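You operate a simulated robot arm through the tools that you are given. There is no shell and no other tool. Be economical: measure what you need, move in short steps, check, and stop when the job is done.

The job below is to be done with a simulated robot arm. You get a single attempt, and the scene is never put back.

Task
Stand the green mask beside the blue weight. It goes on the side that lies toward x +0.0, y +1.0 (a direction in the base frame), with about 3 cm between them.
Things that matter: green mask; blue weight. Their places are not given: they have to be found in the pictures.

The check looks at the end state, three seconds after you hand in, the way a careful person would. Anything else that was tipped, shoved, dropped, spilled or broken makes it a failure.

Robot
A 6-joint arm with a two-finger parallel gripper, fixed in place. Base frame: the origin is at the foot of the arm, x ahead of it, y to its left, z up; the work surface is at about z = 800. Lengths are in mm, angles in rad, forces in N, time in s.
With the tool pointing down near the work surface it reaches from about 260 to 680 mm from the base axis. Its first joint turns from -1.152 to 1.152 rad. Payload 2.9 kg.
The TCP is the grasp point between the finger pads, 30 mm short of the fingertips. In the tool frame z runs along the fingers and y along their closing line. The gripper opens to 110 mm. The fingers are 20 mm wide and 10 mm thick; the gripper's body (48 by 112 mm) begins 55 mm behind the TCP.
Orientation is that of the tool frame in the base frame, as [roll, pitch, yaw] about the fixed x, y, z axes, in that order (R = Rz(yaw) Ry(pitch) Rx(roll)). With the fingers straight down and closing along the base's y, the tool's x points along the base's -x, its y along +y and its z along -z.

Tools
- The arm moves only by the tool apply_moves. Its argument "commands" is a list of rows, each a list of 5 numbers: the shift along the tool's x, y, z in units of 300 mm (1.0 is 300 mm), then the turn about the tool's z in units of 180 degrees (1.0 is 180 degrees), then the closure, from 0 (fully open) to 1 (shut). In form: [[dx, dy, dz, twist, fingers], ...]. A call has 1 to 10 rows; each row is the pose to reach, as a shift and turn from the pose commanded when the call began, along the tool's axes at that moment. A call with a number of a shift or a turn outside -1 to 1 is refused whole. Each row takes 0.2 s and may step no farther than 50 mm and 0.15 rad from the row before; otherwise, or with a gripper value out of range, the whole call is refused. Where a pose cannot be reached the arm comes as near as it can. A force on the tool above 40 N (or 10 N above the force at the start of the call, whichever is more), or a blocked arm, ends the call early, and 0.2 s more pass. Each finger travels about 108 mm/s and halts on what it meets, pressing with about 44 N; the grip force reading is that of the motor and also rises with nothing between the fingers. The clock runs only during rows and for 0.2 s after the last one: add rows that repeat a pose to give the fingers time. It gives the time, the measured TCP pose, the force on the tool (base axes), the opening and the grip force at its end, in the units of the frame above (readings bear some noise).
- Cameras (640 x 400 px; columns grow to the right, rows downward): "scene" is fixed at [83.8, 452.6, 1362.6]; the picture's right is [-0.59, -0.81, 0.00], its down [-0.61, 0.44, -0.66] and it looks along [0.53, -0.39, -0.75] (base axes); focal length 324 px, centre (320, 200). "wrist" rides on the gripper at [-36, 0, -57] in the tool frame; the picture's right is [0.00, -1.00, 0.00], its down [0.97, 0.00, -0.24] and it looks along [0.24, 0.00, 0.97] (tool axes); focal length 218 px, centre (320, 200).
- get_image(camera): a new picture of that camera. The clock stands still meanwhile.
- point_at(camera, pixels): for up to 12 pixels [column, row] of the newest picture of that camera ("zoom" is the newest enlarged one), the place [x, y, z] in the base frame of the surface seen there, good to about 3 mm. The clock stands still meanwhile.
- close_up(camera, box): a new picture of the part [left, top, right, bottom] of that camera's present view, enlarged. The clock stands still meanwhile.
- sign_off(): hands the job in; it is judged then, once.

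Keep the steps short. Do not move on a guess: measure, check each grasp and each placing, and mend mistakes. In all there are 60 turns and 30 pictures (those below and enlarged ones count). Leave the gripper open and the arm clear of the work at the hand-in unless told otherwise, and finish with a single line.

The tools are called after "Emit:" as a command line: name --pt "numbers of a row" for each row, then --argument value for the rest, lists and objects as JSON in quotes. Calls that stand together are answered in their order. apply_moves: Moves the arm, as the interface text tells. Its arguments: {"type":"object","properties":{"commands":{"type":"array","items":{"type":"array","items":{"type":"number"}}}},"required":["commands"]} The other tools are called the same way: get_image (camera) takes a picture; point_at (camera, pixels) gives the place of the surface under pixels of a picture; close_up (camera, box) takes an enlarged picture of a part of a camera's view; sign_off () hands the job in.

At the start:

```text
clock: 0.0
tool_pos: [375.5, 220.4, 993.6]
orientation: [3.141, -0.001, -3.141]
ft_force: [-0.2, 0.6, -0.3]
finger_gap: 110.0
finger_force: 0.1
```

scene: 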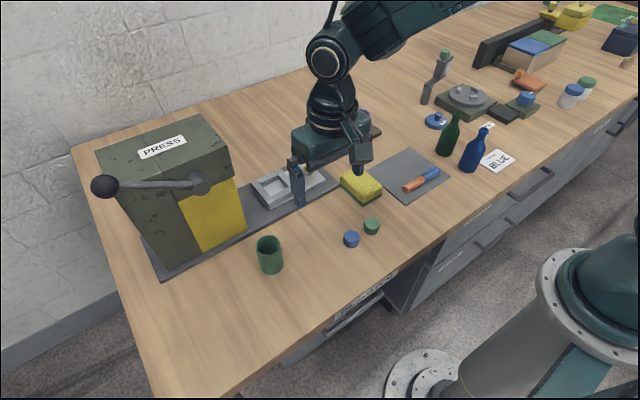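
wrist: 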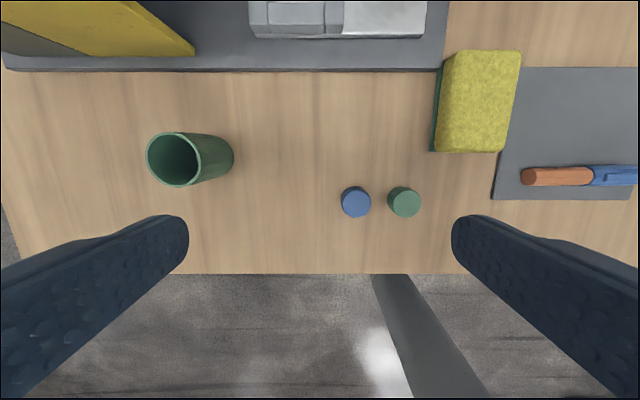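

I see several candidates but no obvious mask yet, so I will take close-ups of the bench's right part and its middle.

Emit:
close_up --camera "scene" --box '[400, 0, 640, 150]'

Emit:
close_up --camera "scene" --box '[240, 120, 480, 270]'

```text
2.67 times, centred on (520, 75) of scene
```

zoom: 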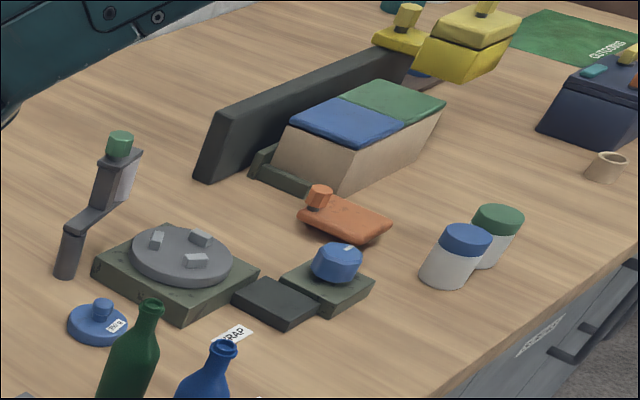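

```text
2.67 times, centred on (360, 195) of scene
```

zoom: 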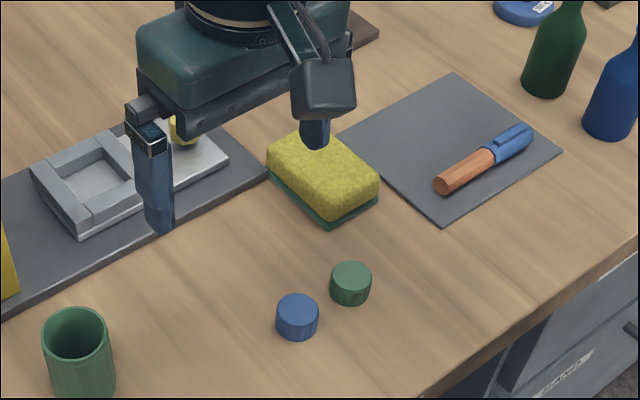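

The blue disc with a knob carries a label. I will read the labels closer.

Emit:
close_up --camera "scene" --box '[415, 90, 527, 160]'

Emit:
close_up --camera "scene" --box '[530, 0, 640, 69]'

Emit:
close_up --camera "scene" --box '[415, 30, 527, 100]'

```text
5.71 times, centred on (471, 125) of scene
```

zoom: 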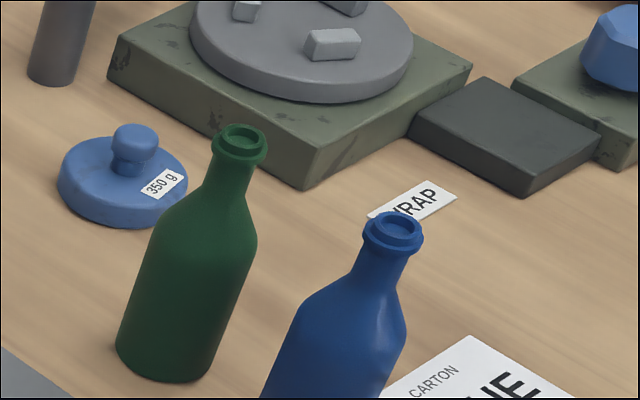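

```text
5.80 times, centred on (585, 34) of scene
```

zoom: 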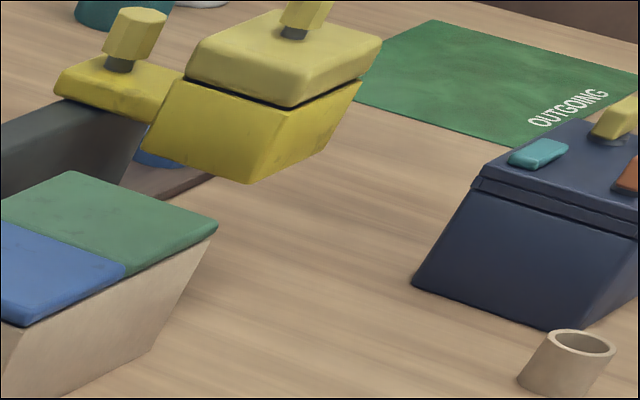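

```text
5.71 times, centred on (471, 65) of scene
```

zoom: 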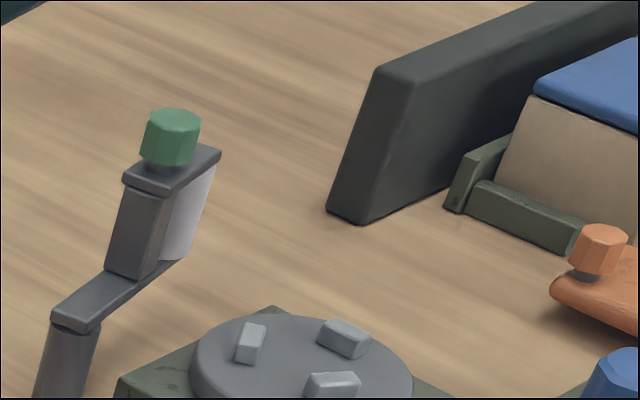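

The blue weight is the 350 g disc at about (437,121). The mask is not identified yet and the arm hides part of the bench. I will measure some places before looking from elsewhere.

Emit:
point_at --camera "scene" --pixels '[[437, 125], [439, 115], [449, 150], [471, 165], [376, 131], [270, 265], [443, 55], [525, 104], [467, 95], [408, 170], [555, 2], [520, 82]]'

```text
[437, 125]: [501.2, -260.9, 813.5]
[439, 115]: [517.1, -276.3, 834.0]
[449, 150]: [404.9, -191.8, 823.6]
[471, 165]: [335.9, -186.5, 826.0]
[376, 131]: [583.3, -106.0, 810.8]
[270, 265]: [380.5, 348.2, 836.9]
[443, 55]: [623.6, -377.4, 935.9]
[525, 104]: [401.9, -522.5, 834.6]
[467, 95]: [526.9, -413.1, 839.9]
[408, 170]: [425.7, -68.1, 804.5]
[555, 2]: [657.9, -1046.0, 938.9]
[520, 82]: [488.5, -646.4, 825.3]
```

Something brown lies behind the arm at about (583,-106). I will move to about (480,-60) at the same height to view that area by wrist and uncover the scene view.

Emit:
apply_moves --pt "-0.05 -0.14 0 0 0" --pt "-0.1 -0.28 0 0 0" --pt "-0.15 -0.42 0 0 0" --pt "-0.2 -0.56 0 0 0" --pt "-0.25 -0.7 0 0 0" --pt "-0.3 -0.84 0 0 0" --pt "-0.33 -0.93 0 0 0" --pt "-0.33 -0.93 0 0 0"

Emit:
get_image --camera "wrist"

Emit:
get_image --camera "scene"

```text
clock: 1.8
tool_pos: [473.4, -59.1, 992.2]
orientation: [-3.141, 0.0, 3.142]
ft_force: [-0.5, -0.5, 0.4]
finger_gap: 110.2
finger_force: 0.0
```

```text
22 pictures are left
```

wrist: 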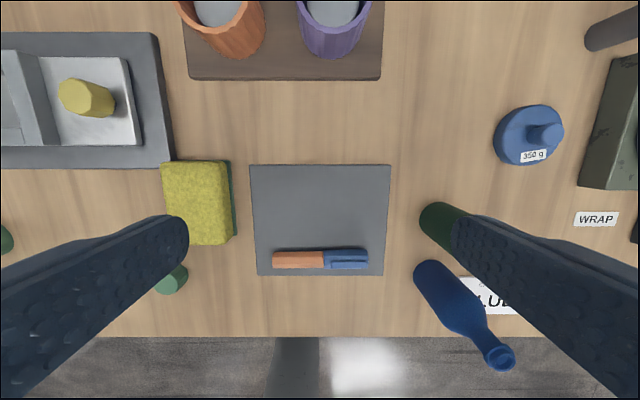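

```text
21 pictures are left
```

scene: 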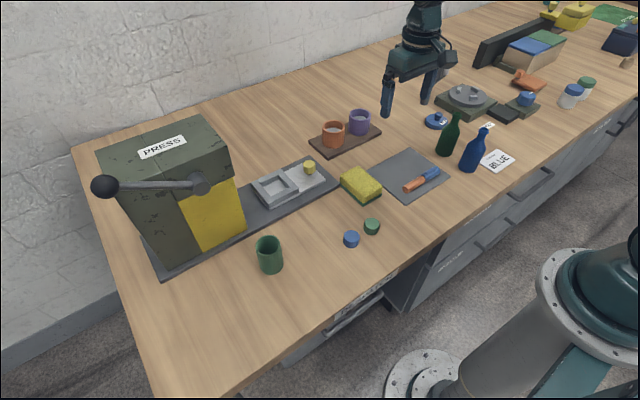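

Tray with mugs (orange, purple), sponge, caps, bottles; no mask so far. I will look further right with the wrist camera, about (450,-330), raised a bit to clear the stalk.

Emit:
apply_moves --pt "0.0 -0.12 -0.1 0 0" --pt "0.05 -0.24 -0.2 0 0" --pt "0.1 -0.38 -0.2 0 0" --pt "0.12 -0.52 -0.2 0 0" --pt "0.14 -0.66 -0.2 0 0" --pt "0.16 -0.8 -0.2 0 0" --pt "0.2 -0.92 -0.2 0 0" --pt "0.2 -0.92 -0.2 0 0"

Emit:
get_image --camera "wrist"

Emit:
get_image --camera "scene"

```text
clock: 3.6
tool_pos: [414.1, -334.3, 1053.6]
orientation: [-3.141, -0.001, 3.141]
ft_force: [0.4, -0.3, -0.2]
finger_gap: 110.1
finger_force: 0.0
```

```text
20 pictures are left
```

wrist: 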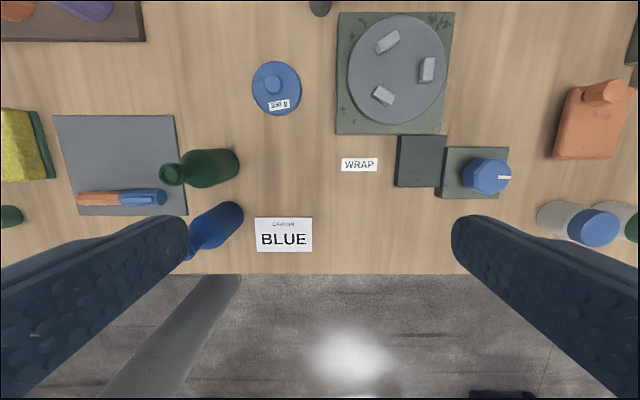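

```text
19 pictures are left
```

scene: 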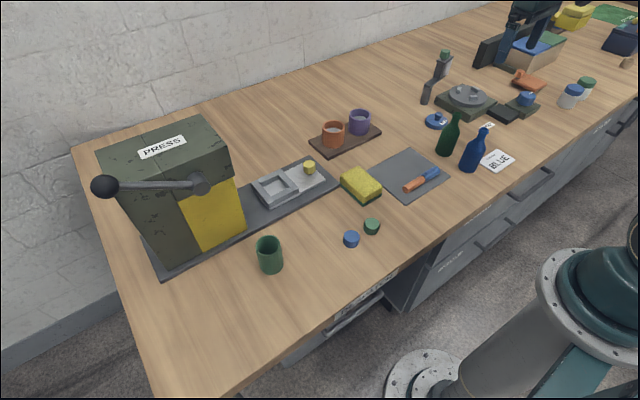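

Still no mask here. I will check the remaining unseen place, around and behind the press, before deciding; moving back left and higher.

Emit:
apply_moves --pt "0 0.14 -0.05 0 0" --pt "0 0.28 -0.1 0 0" --pt "0 0.42 -0.15 0 0" --pt "0 0.56 -0.2 0 0" --pt "0 0.7 -0.25 0 0" --pt "0 0.84 -0.25 0 0" --pt "0 0.98 -0.25 0 0"

Emit:
apply_moves --pt "0 0.14 -0.05 0 0" --pt "0 0.28 -0.1 0 0" --pt "0 0.42 -0.15 0 0" --pt "0 0.56 -0.15 0 0" --pt "0 0.7 -0.15 0 0" --pt "0 0.84 -0.15 0 0" --pt "0 0.84 -0.15 0 0"

Emit:
get_image --camera "wrist"

```text
clock: 5.2
tool_pos: [413.1, -41.4, 1128.0]
orientation: [3.14, -0.001, -3.141]
ft_force: [1.0, -0.3, 0.7]
finger_gap: 109.8
finger_force: 0.1
```

```text
clock: 6.8
tool_pos: [413.2, 213.0, 1173.5]
orientation: [-3.141, 0.001, -3.142]
ft_force: [0.8, -0.4, -0.4]
finger_gap: 110.0
finger_force: 0.1
```

```text
18 pictures are left
```

wrist: 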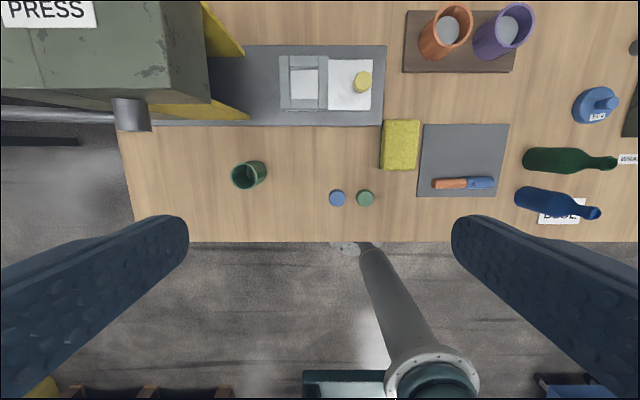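

No mask behind the press either. I will inspect the green cup and the green bottle closely.

Emit:
close_up --camera "wrist" --box '[210, 130, 290, 180]'

Emit:
close_up --camera "scene" --box '[225, 200, 401, 310]'

Emit:
close_up --camera "scene" --box '[300, 90, 540, 240]'

```text
8.00 times, centred on (250, 155) of wrist
```

zoom: 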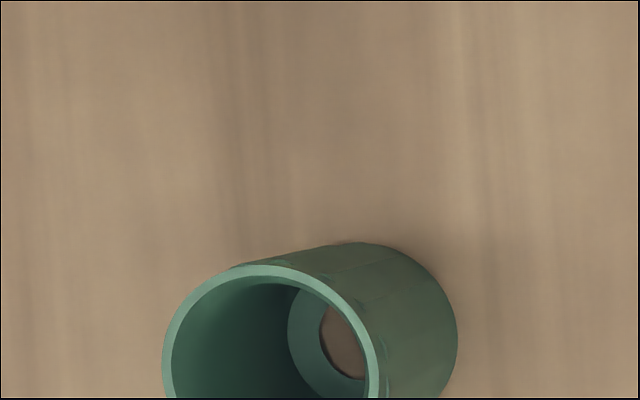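

```text
3.64 times, centred on (313, 255) of scene
```

zoom: 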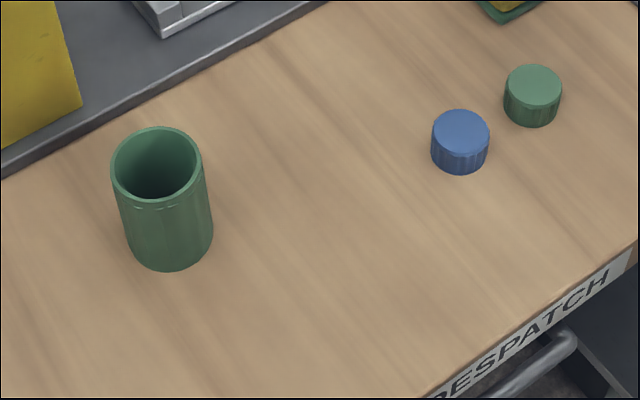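

```text
2.67 times, centred on (420, 165) of scene
```

zoom: 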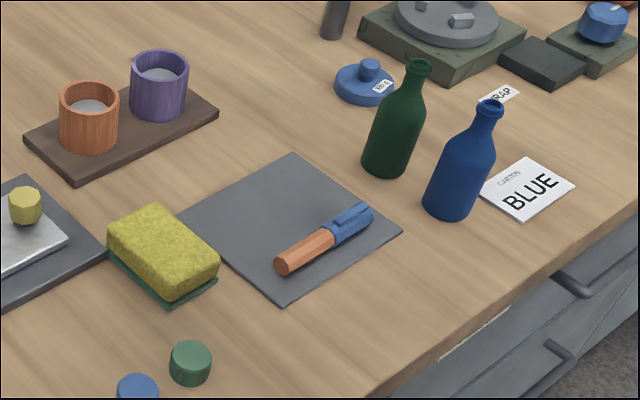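

The zoom shows the green cylinder is open at both ends (a hole in its base). So it is not a cup but a sleeve, and with no other green candidate it must be the mask. It stands near (380,348). Now I measure it and the surroundings of the target.

Emit:
point_at --camera "scene" --pixels '[[257, 246], [280, 246], [268, 236], [269, 255], [270, 272], [261, 265], [281, 265], [300, 275], [235, 250], [240, 222]]'

Emit:
point_at --camera "zoom" --pixels '[[338, 88], [365, 103], [395, 92], [348, 70], [370, 62], [388, 176], [418, 65], [76, 178], [217, 112], [290, 155], [366, 150], [260, 140]]'

Emit:
point_at --camera "wrist" --pixels '[[232, 175], [250, 163], [265, 173], [248, 187], [265, 165], [572, 105], [616, 103], [594, 87], [594, 122], [240, 150], [300, 175], [250, 215]]'

```text
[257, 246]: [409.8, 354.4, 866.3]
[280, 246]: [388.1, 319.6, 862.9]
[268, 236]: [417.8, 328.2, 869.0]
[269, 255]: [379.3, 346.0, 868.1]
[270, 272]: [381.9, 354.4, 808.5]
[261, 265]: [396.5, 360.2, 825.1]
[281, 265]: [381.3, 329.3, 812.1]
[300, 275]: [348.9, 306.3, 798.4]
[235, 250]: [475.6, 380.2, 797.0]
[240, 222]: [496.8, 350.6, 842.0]
```

```text
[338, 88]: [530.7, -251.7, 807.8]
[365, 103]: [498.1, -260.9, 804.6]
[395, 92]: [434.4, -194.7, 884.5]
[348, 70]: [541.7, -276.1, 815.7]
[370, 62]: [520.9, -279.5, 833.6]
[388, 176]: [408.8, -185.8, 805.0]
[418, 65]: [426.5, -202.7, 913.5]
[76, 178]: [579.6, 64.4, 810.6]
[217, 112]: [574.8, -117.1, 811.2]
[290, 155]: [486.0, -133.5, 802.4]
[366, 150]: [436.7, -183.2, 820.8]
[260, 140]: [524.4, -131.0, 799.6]
```

```text
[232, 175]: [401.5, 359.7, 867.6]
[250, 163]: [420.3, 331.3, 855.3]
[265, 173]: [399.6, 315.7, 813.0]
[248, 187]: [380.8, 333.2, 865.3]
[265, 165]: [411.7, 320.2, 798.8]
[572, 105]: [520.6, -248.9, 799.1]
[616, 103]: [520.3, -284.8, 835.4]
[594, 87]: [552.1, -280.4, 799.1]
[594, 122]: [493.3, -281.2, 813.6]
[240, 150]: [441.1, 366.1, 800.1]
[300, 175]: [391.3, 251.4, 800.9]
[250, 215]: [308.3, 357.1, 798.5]
```

Mask: centre about (399,339), radius about 22, top z 867. Weight: centre about (521,-279), radius about 30. I check the press clearance next to the mask.

Emit:
point_at --camera "scene" --pixels '[[200, 183], [226, 150], [240, 190], [243, 228], [190, 225], [196, 120], [105, 187], [150, 184], [162, 276], [215, 185]]'

Emit:
point_at --camera "wrist" --pixels '[[130, 115], [200, 100], [245, 117], [205, 50], [150, 128], [160, 60]]'

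```text
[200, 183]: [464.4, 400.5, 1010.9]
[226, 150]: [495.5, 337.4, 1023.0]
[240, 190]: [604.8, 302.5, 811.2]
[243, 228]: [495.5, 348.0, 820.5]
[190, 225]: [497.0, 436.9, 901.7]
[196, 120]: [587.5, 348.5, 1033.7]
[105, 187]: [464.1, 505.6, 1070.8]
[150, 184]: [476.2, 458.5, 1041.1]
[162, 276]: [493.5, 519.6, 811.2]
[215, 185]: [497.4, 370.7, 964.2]
```

```text
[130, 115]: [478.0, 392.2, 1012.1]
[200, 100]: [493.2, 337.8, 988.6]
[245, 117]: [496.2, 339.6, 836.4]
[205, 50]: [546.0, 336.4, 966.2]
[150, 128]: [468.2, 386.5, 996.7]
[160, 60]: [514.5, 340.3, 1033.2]
```

The press face is at x≈495 and its hub at x≈455–478, y≈390, z≈1000. The tool at x=399 should clear it. I lower first at the present y, then take a wrist view to check the mask's centre.

Emit:
apply_moves --pt "0.01 0.04 0.14 0 0" --pt "0.02 0.08 0.28 0 0" --pt "0.03 0.12 0.42 0 0" --pt "0.04 0.16 0.56 0 0" --pt "0.047 0.2 0.7 0 0" --pt "0.047 0.22 0.78 0 0" --pt "0.047 0.22 0.78 0 0"

Emit:
get_image --camera "wrist"

```text
clock: 8.4
tool_pos: [398.8, 278.2, 940.3]
orientation: [3.14, -0.001, 3.141]
ft_force: [0.1, -0.1, 0.1]
finger_gap: 109.9
finger_force: 0.0
```

```text
14 pictures are left
```

wrist: 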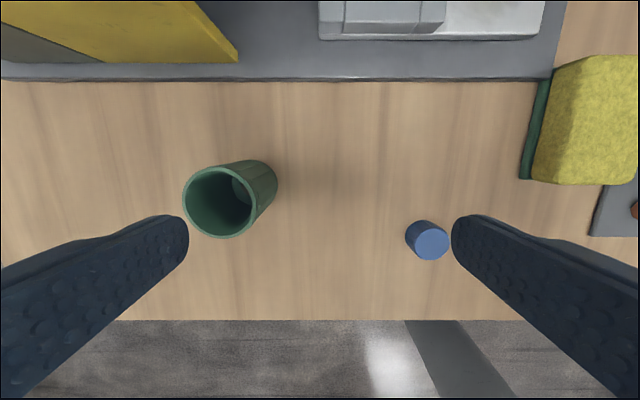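

Rim seen from (184,200) to (258,200) and (222,168) to (220,238). I measure points on it.

Emit:
point_at --camera "wrist" --pixels '[[185, 201], [257, 203], [221, 169], [220, 236], [194, 178], [247, 228], [194, 225], [249, 180], [273, 190], [268, 200]]'

```text
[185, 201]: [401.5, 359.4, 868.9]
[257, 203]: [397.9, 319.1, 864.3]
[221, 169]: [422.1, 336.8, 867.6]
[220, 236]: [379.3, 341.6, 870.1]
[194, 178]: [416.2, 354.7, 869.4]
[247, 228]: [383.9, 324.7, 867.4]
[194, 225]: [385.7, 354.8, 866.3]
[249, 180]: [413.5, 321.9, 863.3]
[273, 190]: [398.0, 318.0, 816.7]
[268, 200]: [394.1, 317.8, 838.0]
```

Centre (400,339.5), radius 21, top 868. Move over it, descend to TCP z≈850 with fingers open, then check.

Emit:
apply_moves --pt "-0.004 0.1 0 0 0" --pt "-0.004 0.204 0 0 0" --pt "-0.004 0.204 0.1 0 0" --pt "-0.004 0.204 0.2 0 0" --pt "-0.004 0.204 0.3 0 0" --pt "-0.004 0.204 0.3 0 0"

Emit:
get_image --camera "scene"

```text
clock: 9.8
tool_pos: [402.0, 338.5, 848.4]
orientation: [3.142, -0.001, -3.14]
ft_force: [0.7, -0.1, 0.2]
finger_gap: 109.8
finger_force: 0.2
```

```text
13 pictures are left
```

scene: 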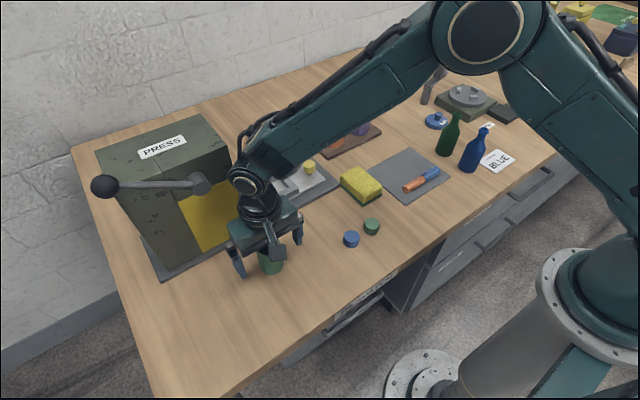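

The fingers straddle the mask and the force is calm. Now I close in place.

Emit:
apply_moves --pt "0 0 0 0 0.4" --pt "0 0 0 0 0.8" --pt "0 0 0 0 0.8" --pt "0 0 0 0 0.8" --pt "0 0 0 0 0.8"

```text
clock: 11.0
tool_pos: [402.0, 338.5, 849.0]
orientation: [-3.14, 0.001, 3.141]
ft_force: [-0.4, -0.6, 0.7]
finger_gap: 43.6
finger_force: 44.0
```

Gap 43.6 mm at 44 N, so it is held. Lift straight up 120 mm.

Emit:
apply_moves --pt "0 0 -0.05 0 0.8" --pt "0 0 -0.15 0 0.8" --pt "0 0 -0.28 0 0.8" --pt "0 0 -0.4 0 0.8" --pt "0 0 -0.4 0 0.8"

Emit:
get_image --camera "wrist"

```text
clock: 12.2
tool_pos: [400.1, 337.5, 968.7]
orientation: [-3.141, -0.001, 3.141]
ft_force: [-0.7, -0.9, -0.2]
finger_gap: 43.5
finger_force: 43.8
```

```text
12 pictures are left
```

wrist: 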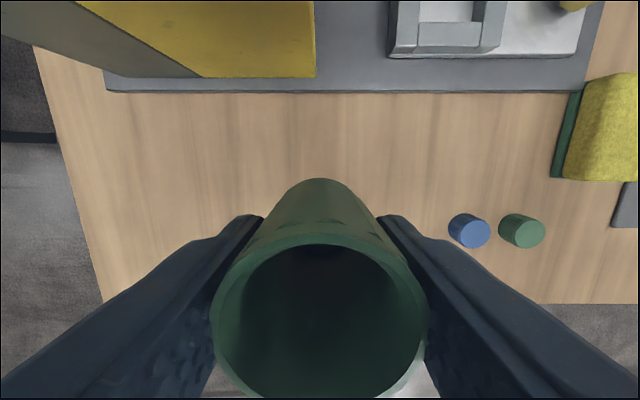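

Mask held upright. I travel at z≈1010 toward y≈50, going away from the press first and then out in x.

Emit:
apply_moves --pt "0 -0.08 -0.07 0 0.8" --pt "0 -0.2 -0.14 0 0.8" --pt "-0.04 -0.35 -0.14 0 0.8" --pt "-0.1 -0.49 -0.14 0 0.8" --pt "-0.16 -0.63 -0.14 0 0.8" --pt "-0.23 -0.77 -0.14 0 0.8" --pt "-0.31 -0.9 -0.14 0 0.8" --pt "-0.4 -1.0 -0.14 0 0.8" --pt "-0.4 -1.0 -0.14 0 0.8"

Emit:
apply_moves --pt "0 -0.1 0 0 0.8" --pt "0 -0.2 0 0 0.8" --pt "0 -0.32 0 0 0.8" --pt "0 -0.44 0 0 0.8" --pt "0 -0.55 0 0 0.8" --pt "0 -0.65 0 0 0.8" --pt "0 -0.65 0 0 0.8"

Emit:
get_image --camera "wrist"

Emit:
get_image --camera "scene"

```text
clock: 14.2
tool_pos: [522.2, 40.6, 1011.8]
orientation: [-3.141, 0.0, -3.141]
ft_force: [0.0, 0.1, -1.4]
finger_gap: 43.4
finger_force: 44.0
```

```text
clock: 15.8
tool_pos: [521.6, -155.9, 1011.9]
orientation: [-3.141, -0.001, 3.141]
ft_force: [-0.3, 0.0, 0.8]
finger_gap: 43.5
finger_force: 43.7
```

```text
11 pictures are left
```

wrist: 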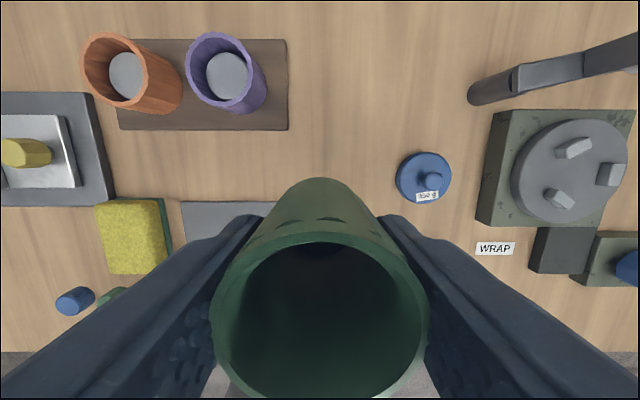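

```text
10 pictures are left
```

scene: 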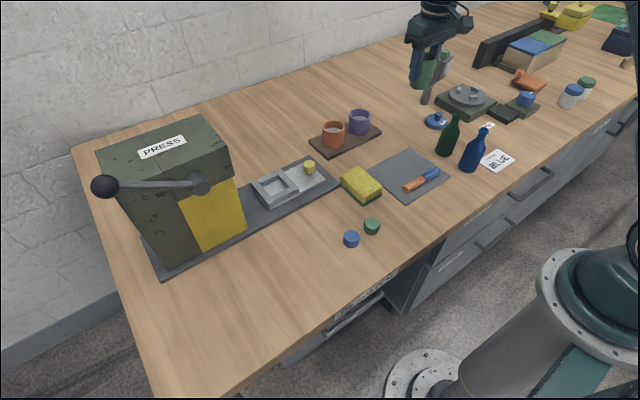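

Now the weight is seen clearly at (424,178) in the wrist view. I measure its outline.

Emit:
point_at --camera "wrist" --pixels '[[398, 177], [450, 177], [424, 154], [422, 202], [405, 160], [443, 160], [403, 192], [447, 192], [432, 180], [410, 175], [345, 170], [288, 128]]'

Emit:
point_at --camera "scene" --pixels '[[426, 122], [428, 117], [432, 128], [440, 129], [436, 123]]'

```text
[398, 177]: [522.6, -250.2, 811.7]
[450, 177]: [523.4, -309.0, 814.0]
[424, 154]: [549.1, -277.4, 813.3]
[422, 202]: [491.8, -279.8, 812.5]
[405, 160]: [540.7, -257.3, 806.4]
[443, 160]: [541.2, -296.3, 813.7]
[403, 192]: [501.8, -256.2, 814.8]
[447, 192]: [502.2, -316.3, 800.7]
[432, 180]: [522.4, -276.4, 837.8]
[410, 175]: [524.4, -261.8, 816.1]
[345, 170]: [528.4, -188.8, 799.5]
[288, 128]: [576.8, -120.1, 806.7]
```

```text
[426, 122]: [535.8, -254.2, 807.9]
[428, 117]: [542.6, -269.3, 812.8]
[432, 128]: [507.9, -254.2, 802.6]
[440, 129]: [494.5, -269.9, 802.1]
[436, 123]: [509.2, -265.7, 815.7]
```

Weight centre (521.5,-279), near edge y≈-249.5. So the mask centre goes to (521.5,-197.5). I shift y by -41.5 mm, lower to about 8 mm above the surface, and look.

Emit:
apply_moves --pt "0 -0.08 0 0 0.8" --pt "0 -0.138 0 0 0.8" --pt "0 -0.138 0.12 0 0.8" --pt "0 -0.138 0.26 0 0.8" --pt "0 -0.138 0.4 0 0.8" --pt "0 -0.138 0.48 0 0.8" --pt "0 -0.138 0.515 0 0.8" --pt "0 -0.138 0.515 0 0.8"

Emit:
close_up --camera "scene" --box '[340, 50, 500, 150]'

```text
clock: 17.6
tool_pos: [520.3, -198.1, 856.2]
orientation: [3.141, -0.002, 3.141]
ft_force: [0.0, 1.0, 0.0]
finger_gap: 43.6
finger_force: 44.3
```

```text
4.00 times, centred on (420, 100) of scene
```

zoom: 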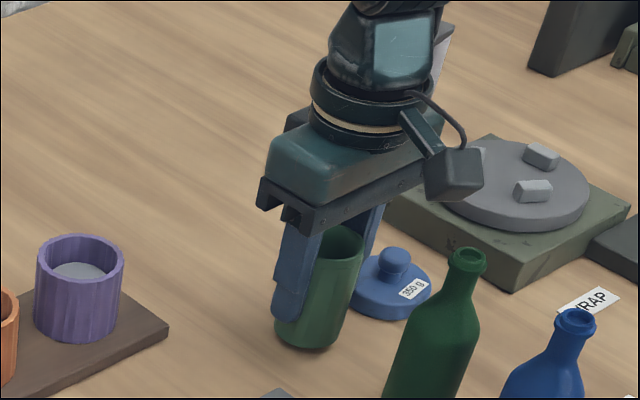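

Clear all round, about 7 mm still to go. Lower in small steps while watching the force.

Emit:
apply_moves --pt "0 0 0.008 0 0.8" --pt "0 0 0.015 0 0.8" --pt "0 0 0.02 0 0.8" --pt "0 0 0.023 0 0.8" --pt "0 0 0.023 0 0.8"

```text
clock: 18.8
tool_pos: [522.3, -198.3, 850.1]
orientation: [-3.141, -0.001, 3.141]
ft_force: [-0.6, 0.4, -0.5]
finger_gap: 43.4
finger_force: 43.8
```

Emit:
apply_moves --pt "0 0 0.002 0 0.8" --pt "0 0 0.004 0 0.8" --pt "0 0 0.006 0 0.8" --pt "0 0 0.006 0 0.8"

```text
clock: 19.8
tool_pos: [521.3, -198.1, 849.8]
orientation: [-3.141, 0.001, 3.142]
ft_force: [0.5, -0.2, 1.4]
finger_gap: 43.3
finger_force: 44.0
```

The reading hints at a light contact (1.4 N up) at z≈849, the grasp height. Open slightly to about 66 mm gap and check.

Emit:
apply_moves --pt "0 0 0 0 0.6" --pt "0 0 0 0 0.55" --pt "0 0 0 0 0.45" --pt "0 0 0 0 0.4" --pt "0 0 0 0 0.4"

Emit:
close_up --camera "scene" --box '[340, 50, 500, 150]'

```text
clock: 21.0
tool_pos: [521.0, -199.2, 849.6]
orientation: [3.141, 0.0, 3.141]
ft_force: [0.3, -0.4, -0.3]
finger_gap: 66.0
finger_force: 0.0
```

```text
4.00 times, centred on (420, 100) of scene
```

zoom: 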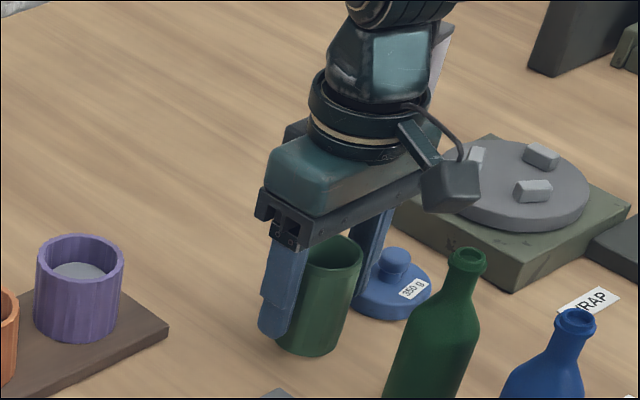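

The mask stands freely. Rise straight up with the same opening, then measure the gap.

Emit:
apply_moves --pt "0 0 -0.06 0 0.4" --pt "0 0 -0.18 0 0.4" --pt "0 0 -0.33 0 0.4" --pt "0 0 -0.48 0 0.4" --pt "0 0.12 -0.6 0 0.2" --pt "0 0.26 -0.6 0 0" --pt "0 0.4 -0.6 0 0" --pt "0 0.4 -0.6 0 0"

Emit:
get_image --camera "wrist"

Emit:
close_up --camera "scene" --box '[340, 50, 500, 150]'

```text
refused: row 5 steps farther than a row can; nothing moved
```

```text
7 pictures are left
```

wrist: 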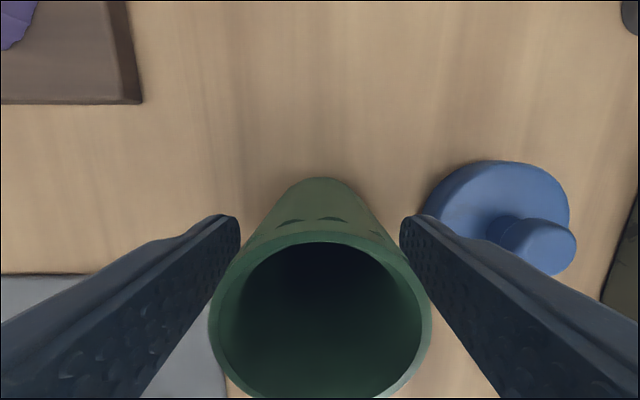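

```text
4.00 times, centred on (420, 100) of scene
```

zoom: 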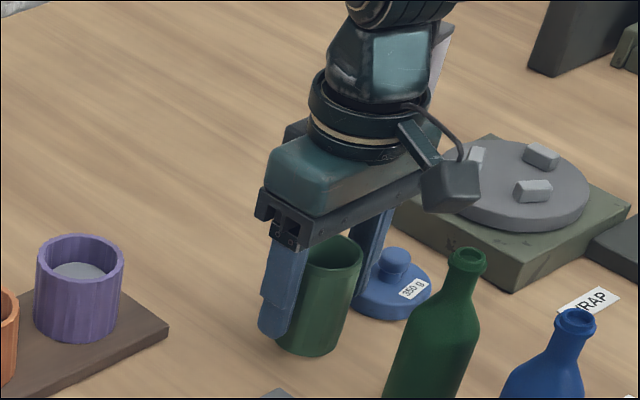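

One row was slightly too long and the call was refused. I repeat it with shorter steps.

Emit:
apply_moves --pt "0 0 -0.06 0 0.4" --pt "0 0 -0.18 0 0.4" --pt "0 0 -0.33 0 0.4" --pt "0 0 -0.46 0 0.4" --pt "0 0 -0.58 0 0.2" --pt "0 0.12 -0.58 0 0" --pt "0 0.26 -0.58 0 0" --pt "0 0.4 -0.58 0 0" --pt "0 0.4 -0.58 0 0"

Emit:
get_image --camera "wrist"

Emit:
get_image --camera "scene"

```text
clock: 23.0
tool_pos: [523.0, -77.7, 1024.3]
orientation: [3.141, -0.001, -3.141]
ft_force: [-0.1, -0.7, 0.1]
finger_gap: 109.9
finger_force: 0.1
```

```text
5 pictures are left
```

wrist: 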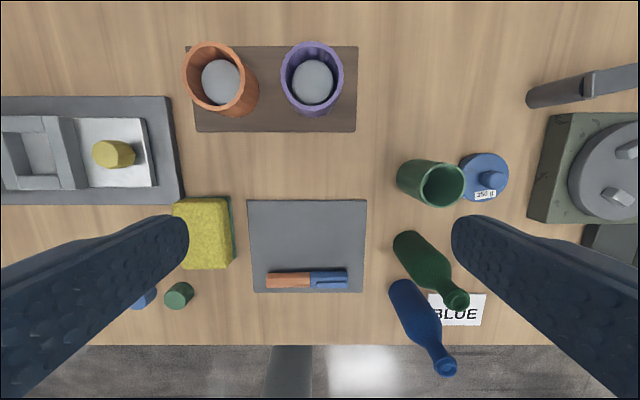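

```text
4 pictures are left
```

scene: 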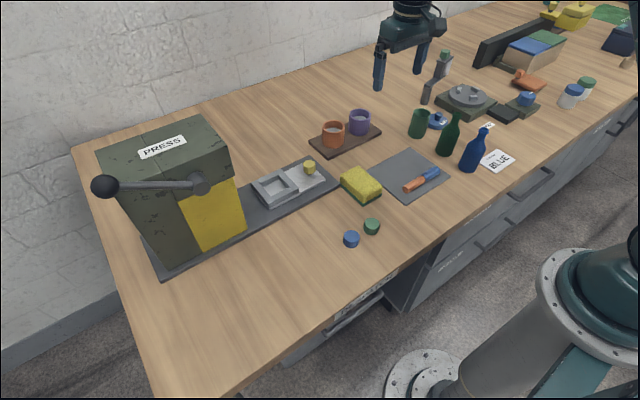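

The mask stands upright beside the weight, and nothing else was disturbed. I measure both once more.

Emit:
point_at --camera "wrist" --pixels '[[421, 185], [463, 186], [443, 163], [441, 206], [398, 178], [505, 178], [484, 155], [482, 200], [470, 170]]'

```text
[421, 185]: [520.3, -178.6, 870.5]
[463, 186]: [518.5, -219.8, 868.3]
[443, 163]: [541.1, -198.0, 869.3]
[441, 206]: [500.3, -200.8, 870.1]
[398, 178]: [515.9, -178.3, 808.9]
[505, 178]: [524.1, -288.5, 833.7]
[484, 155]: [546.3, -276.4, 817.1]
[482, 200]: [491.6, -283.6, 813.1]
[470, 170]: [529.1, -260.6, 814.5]
```

The mask's centre is (520,-199) and its edge is at about y -221. The weight's edge is at -249.5, so the gap is about 29 mm. The gripper is open and clear, so I hand in.

Emit:
sign_off

```text
The job is handed in.
```

The green mask, which I took to be the open-ended green sleeve because nothing else on the bench fit, stands upright on the +y side of the blue 350 g weight with a gap of about 29 mm.
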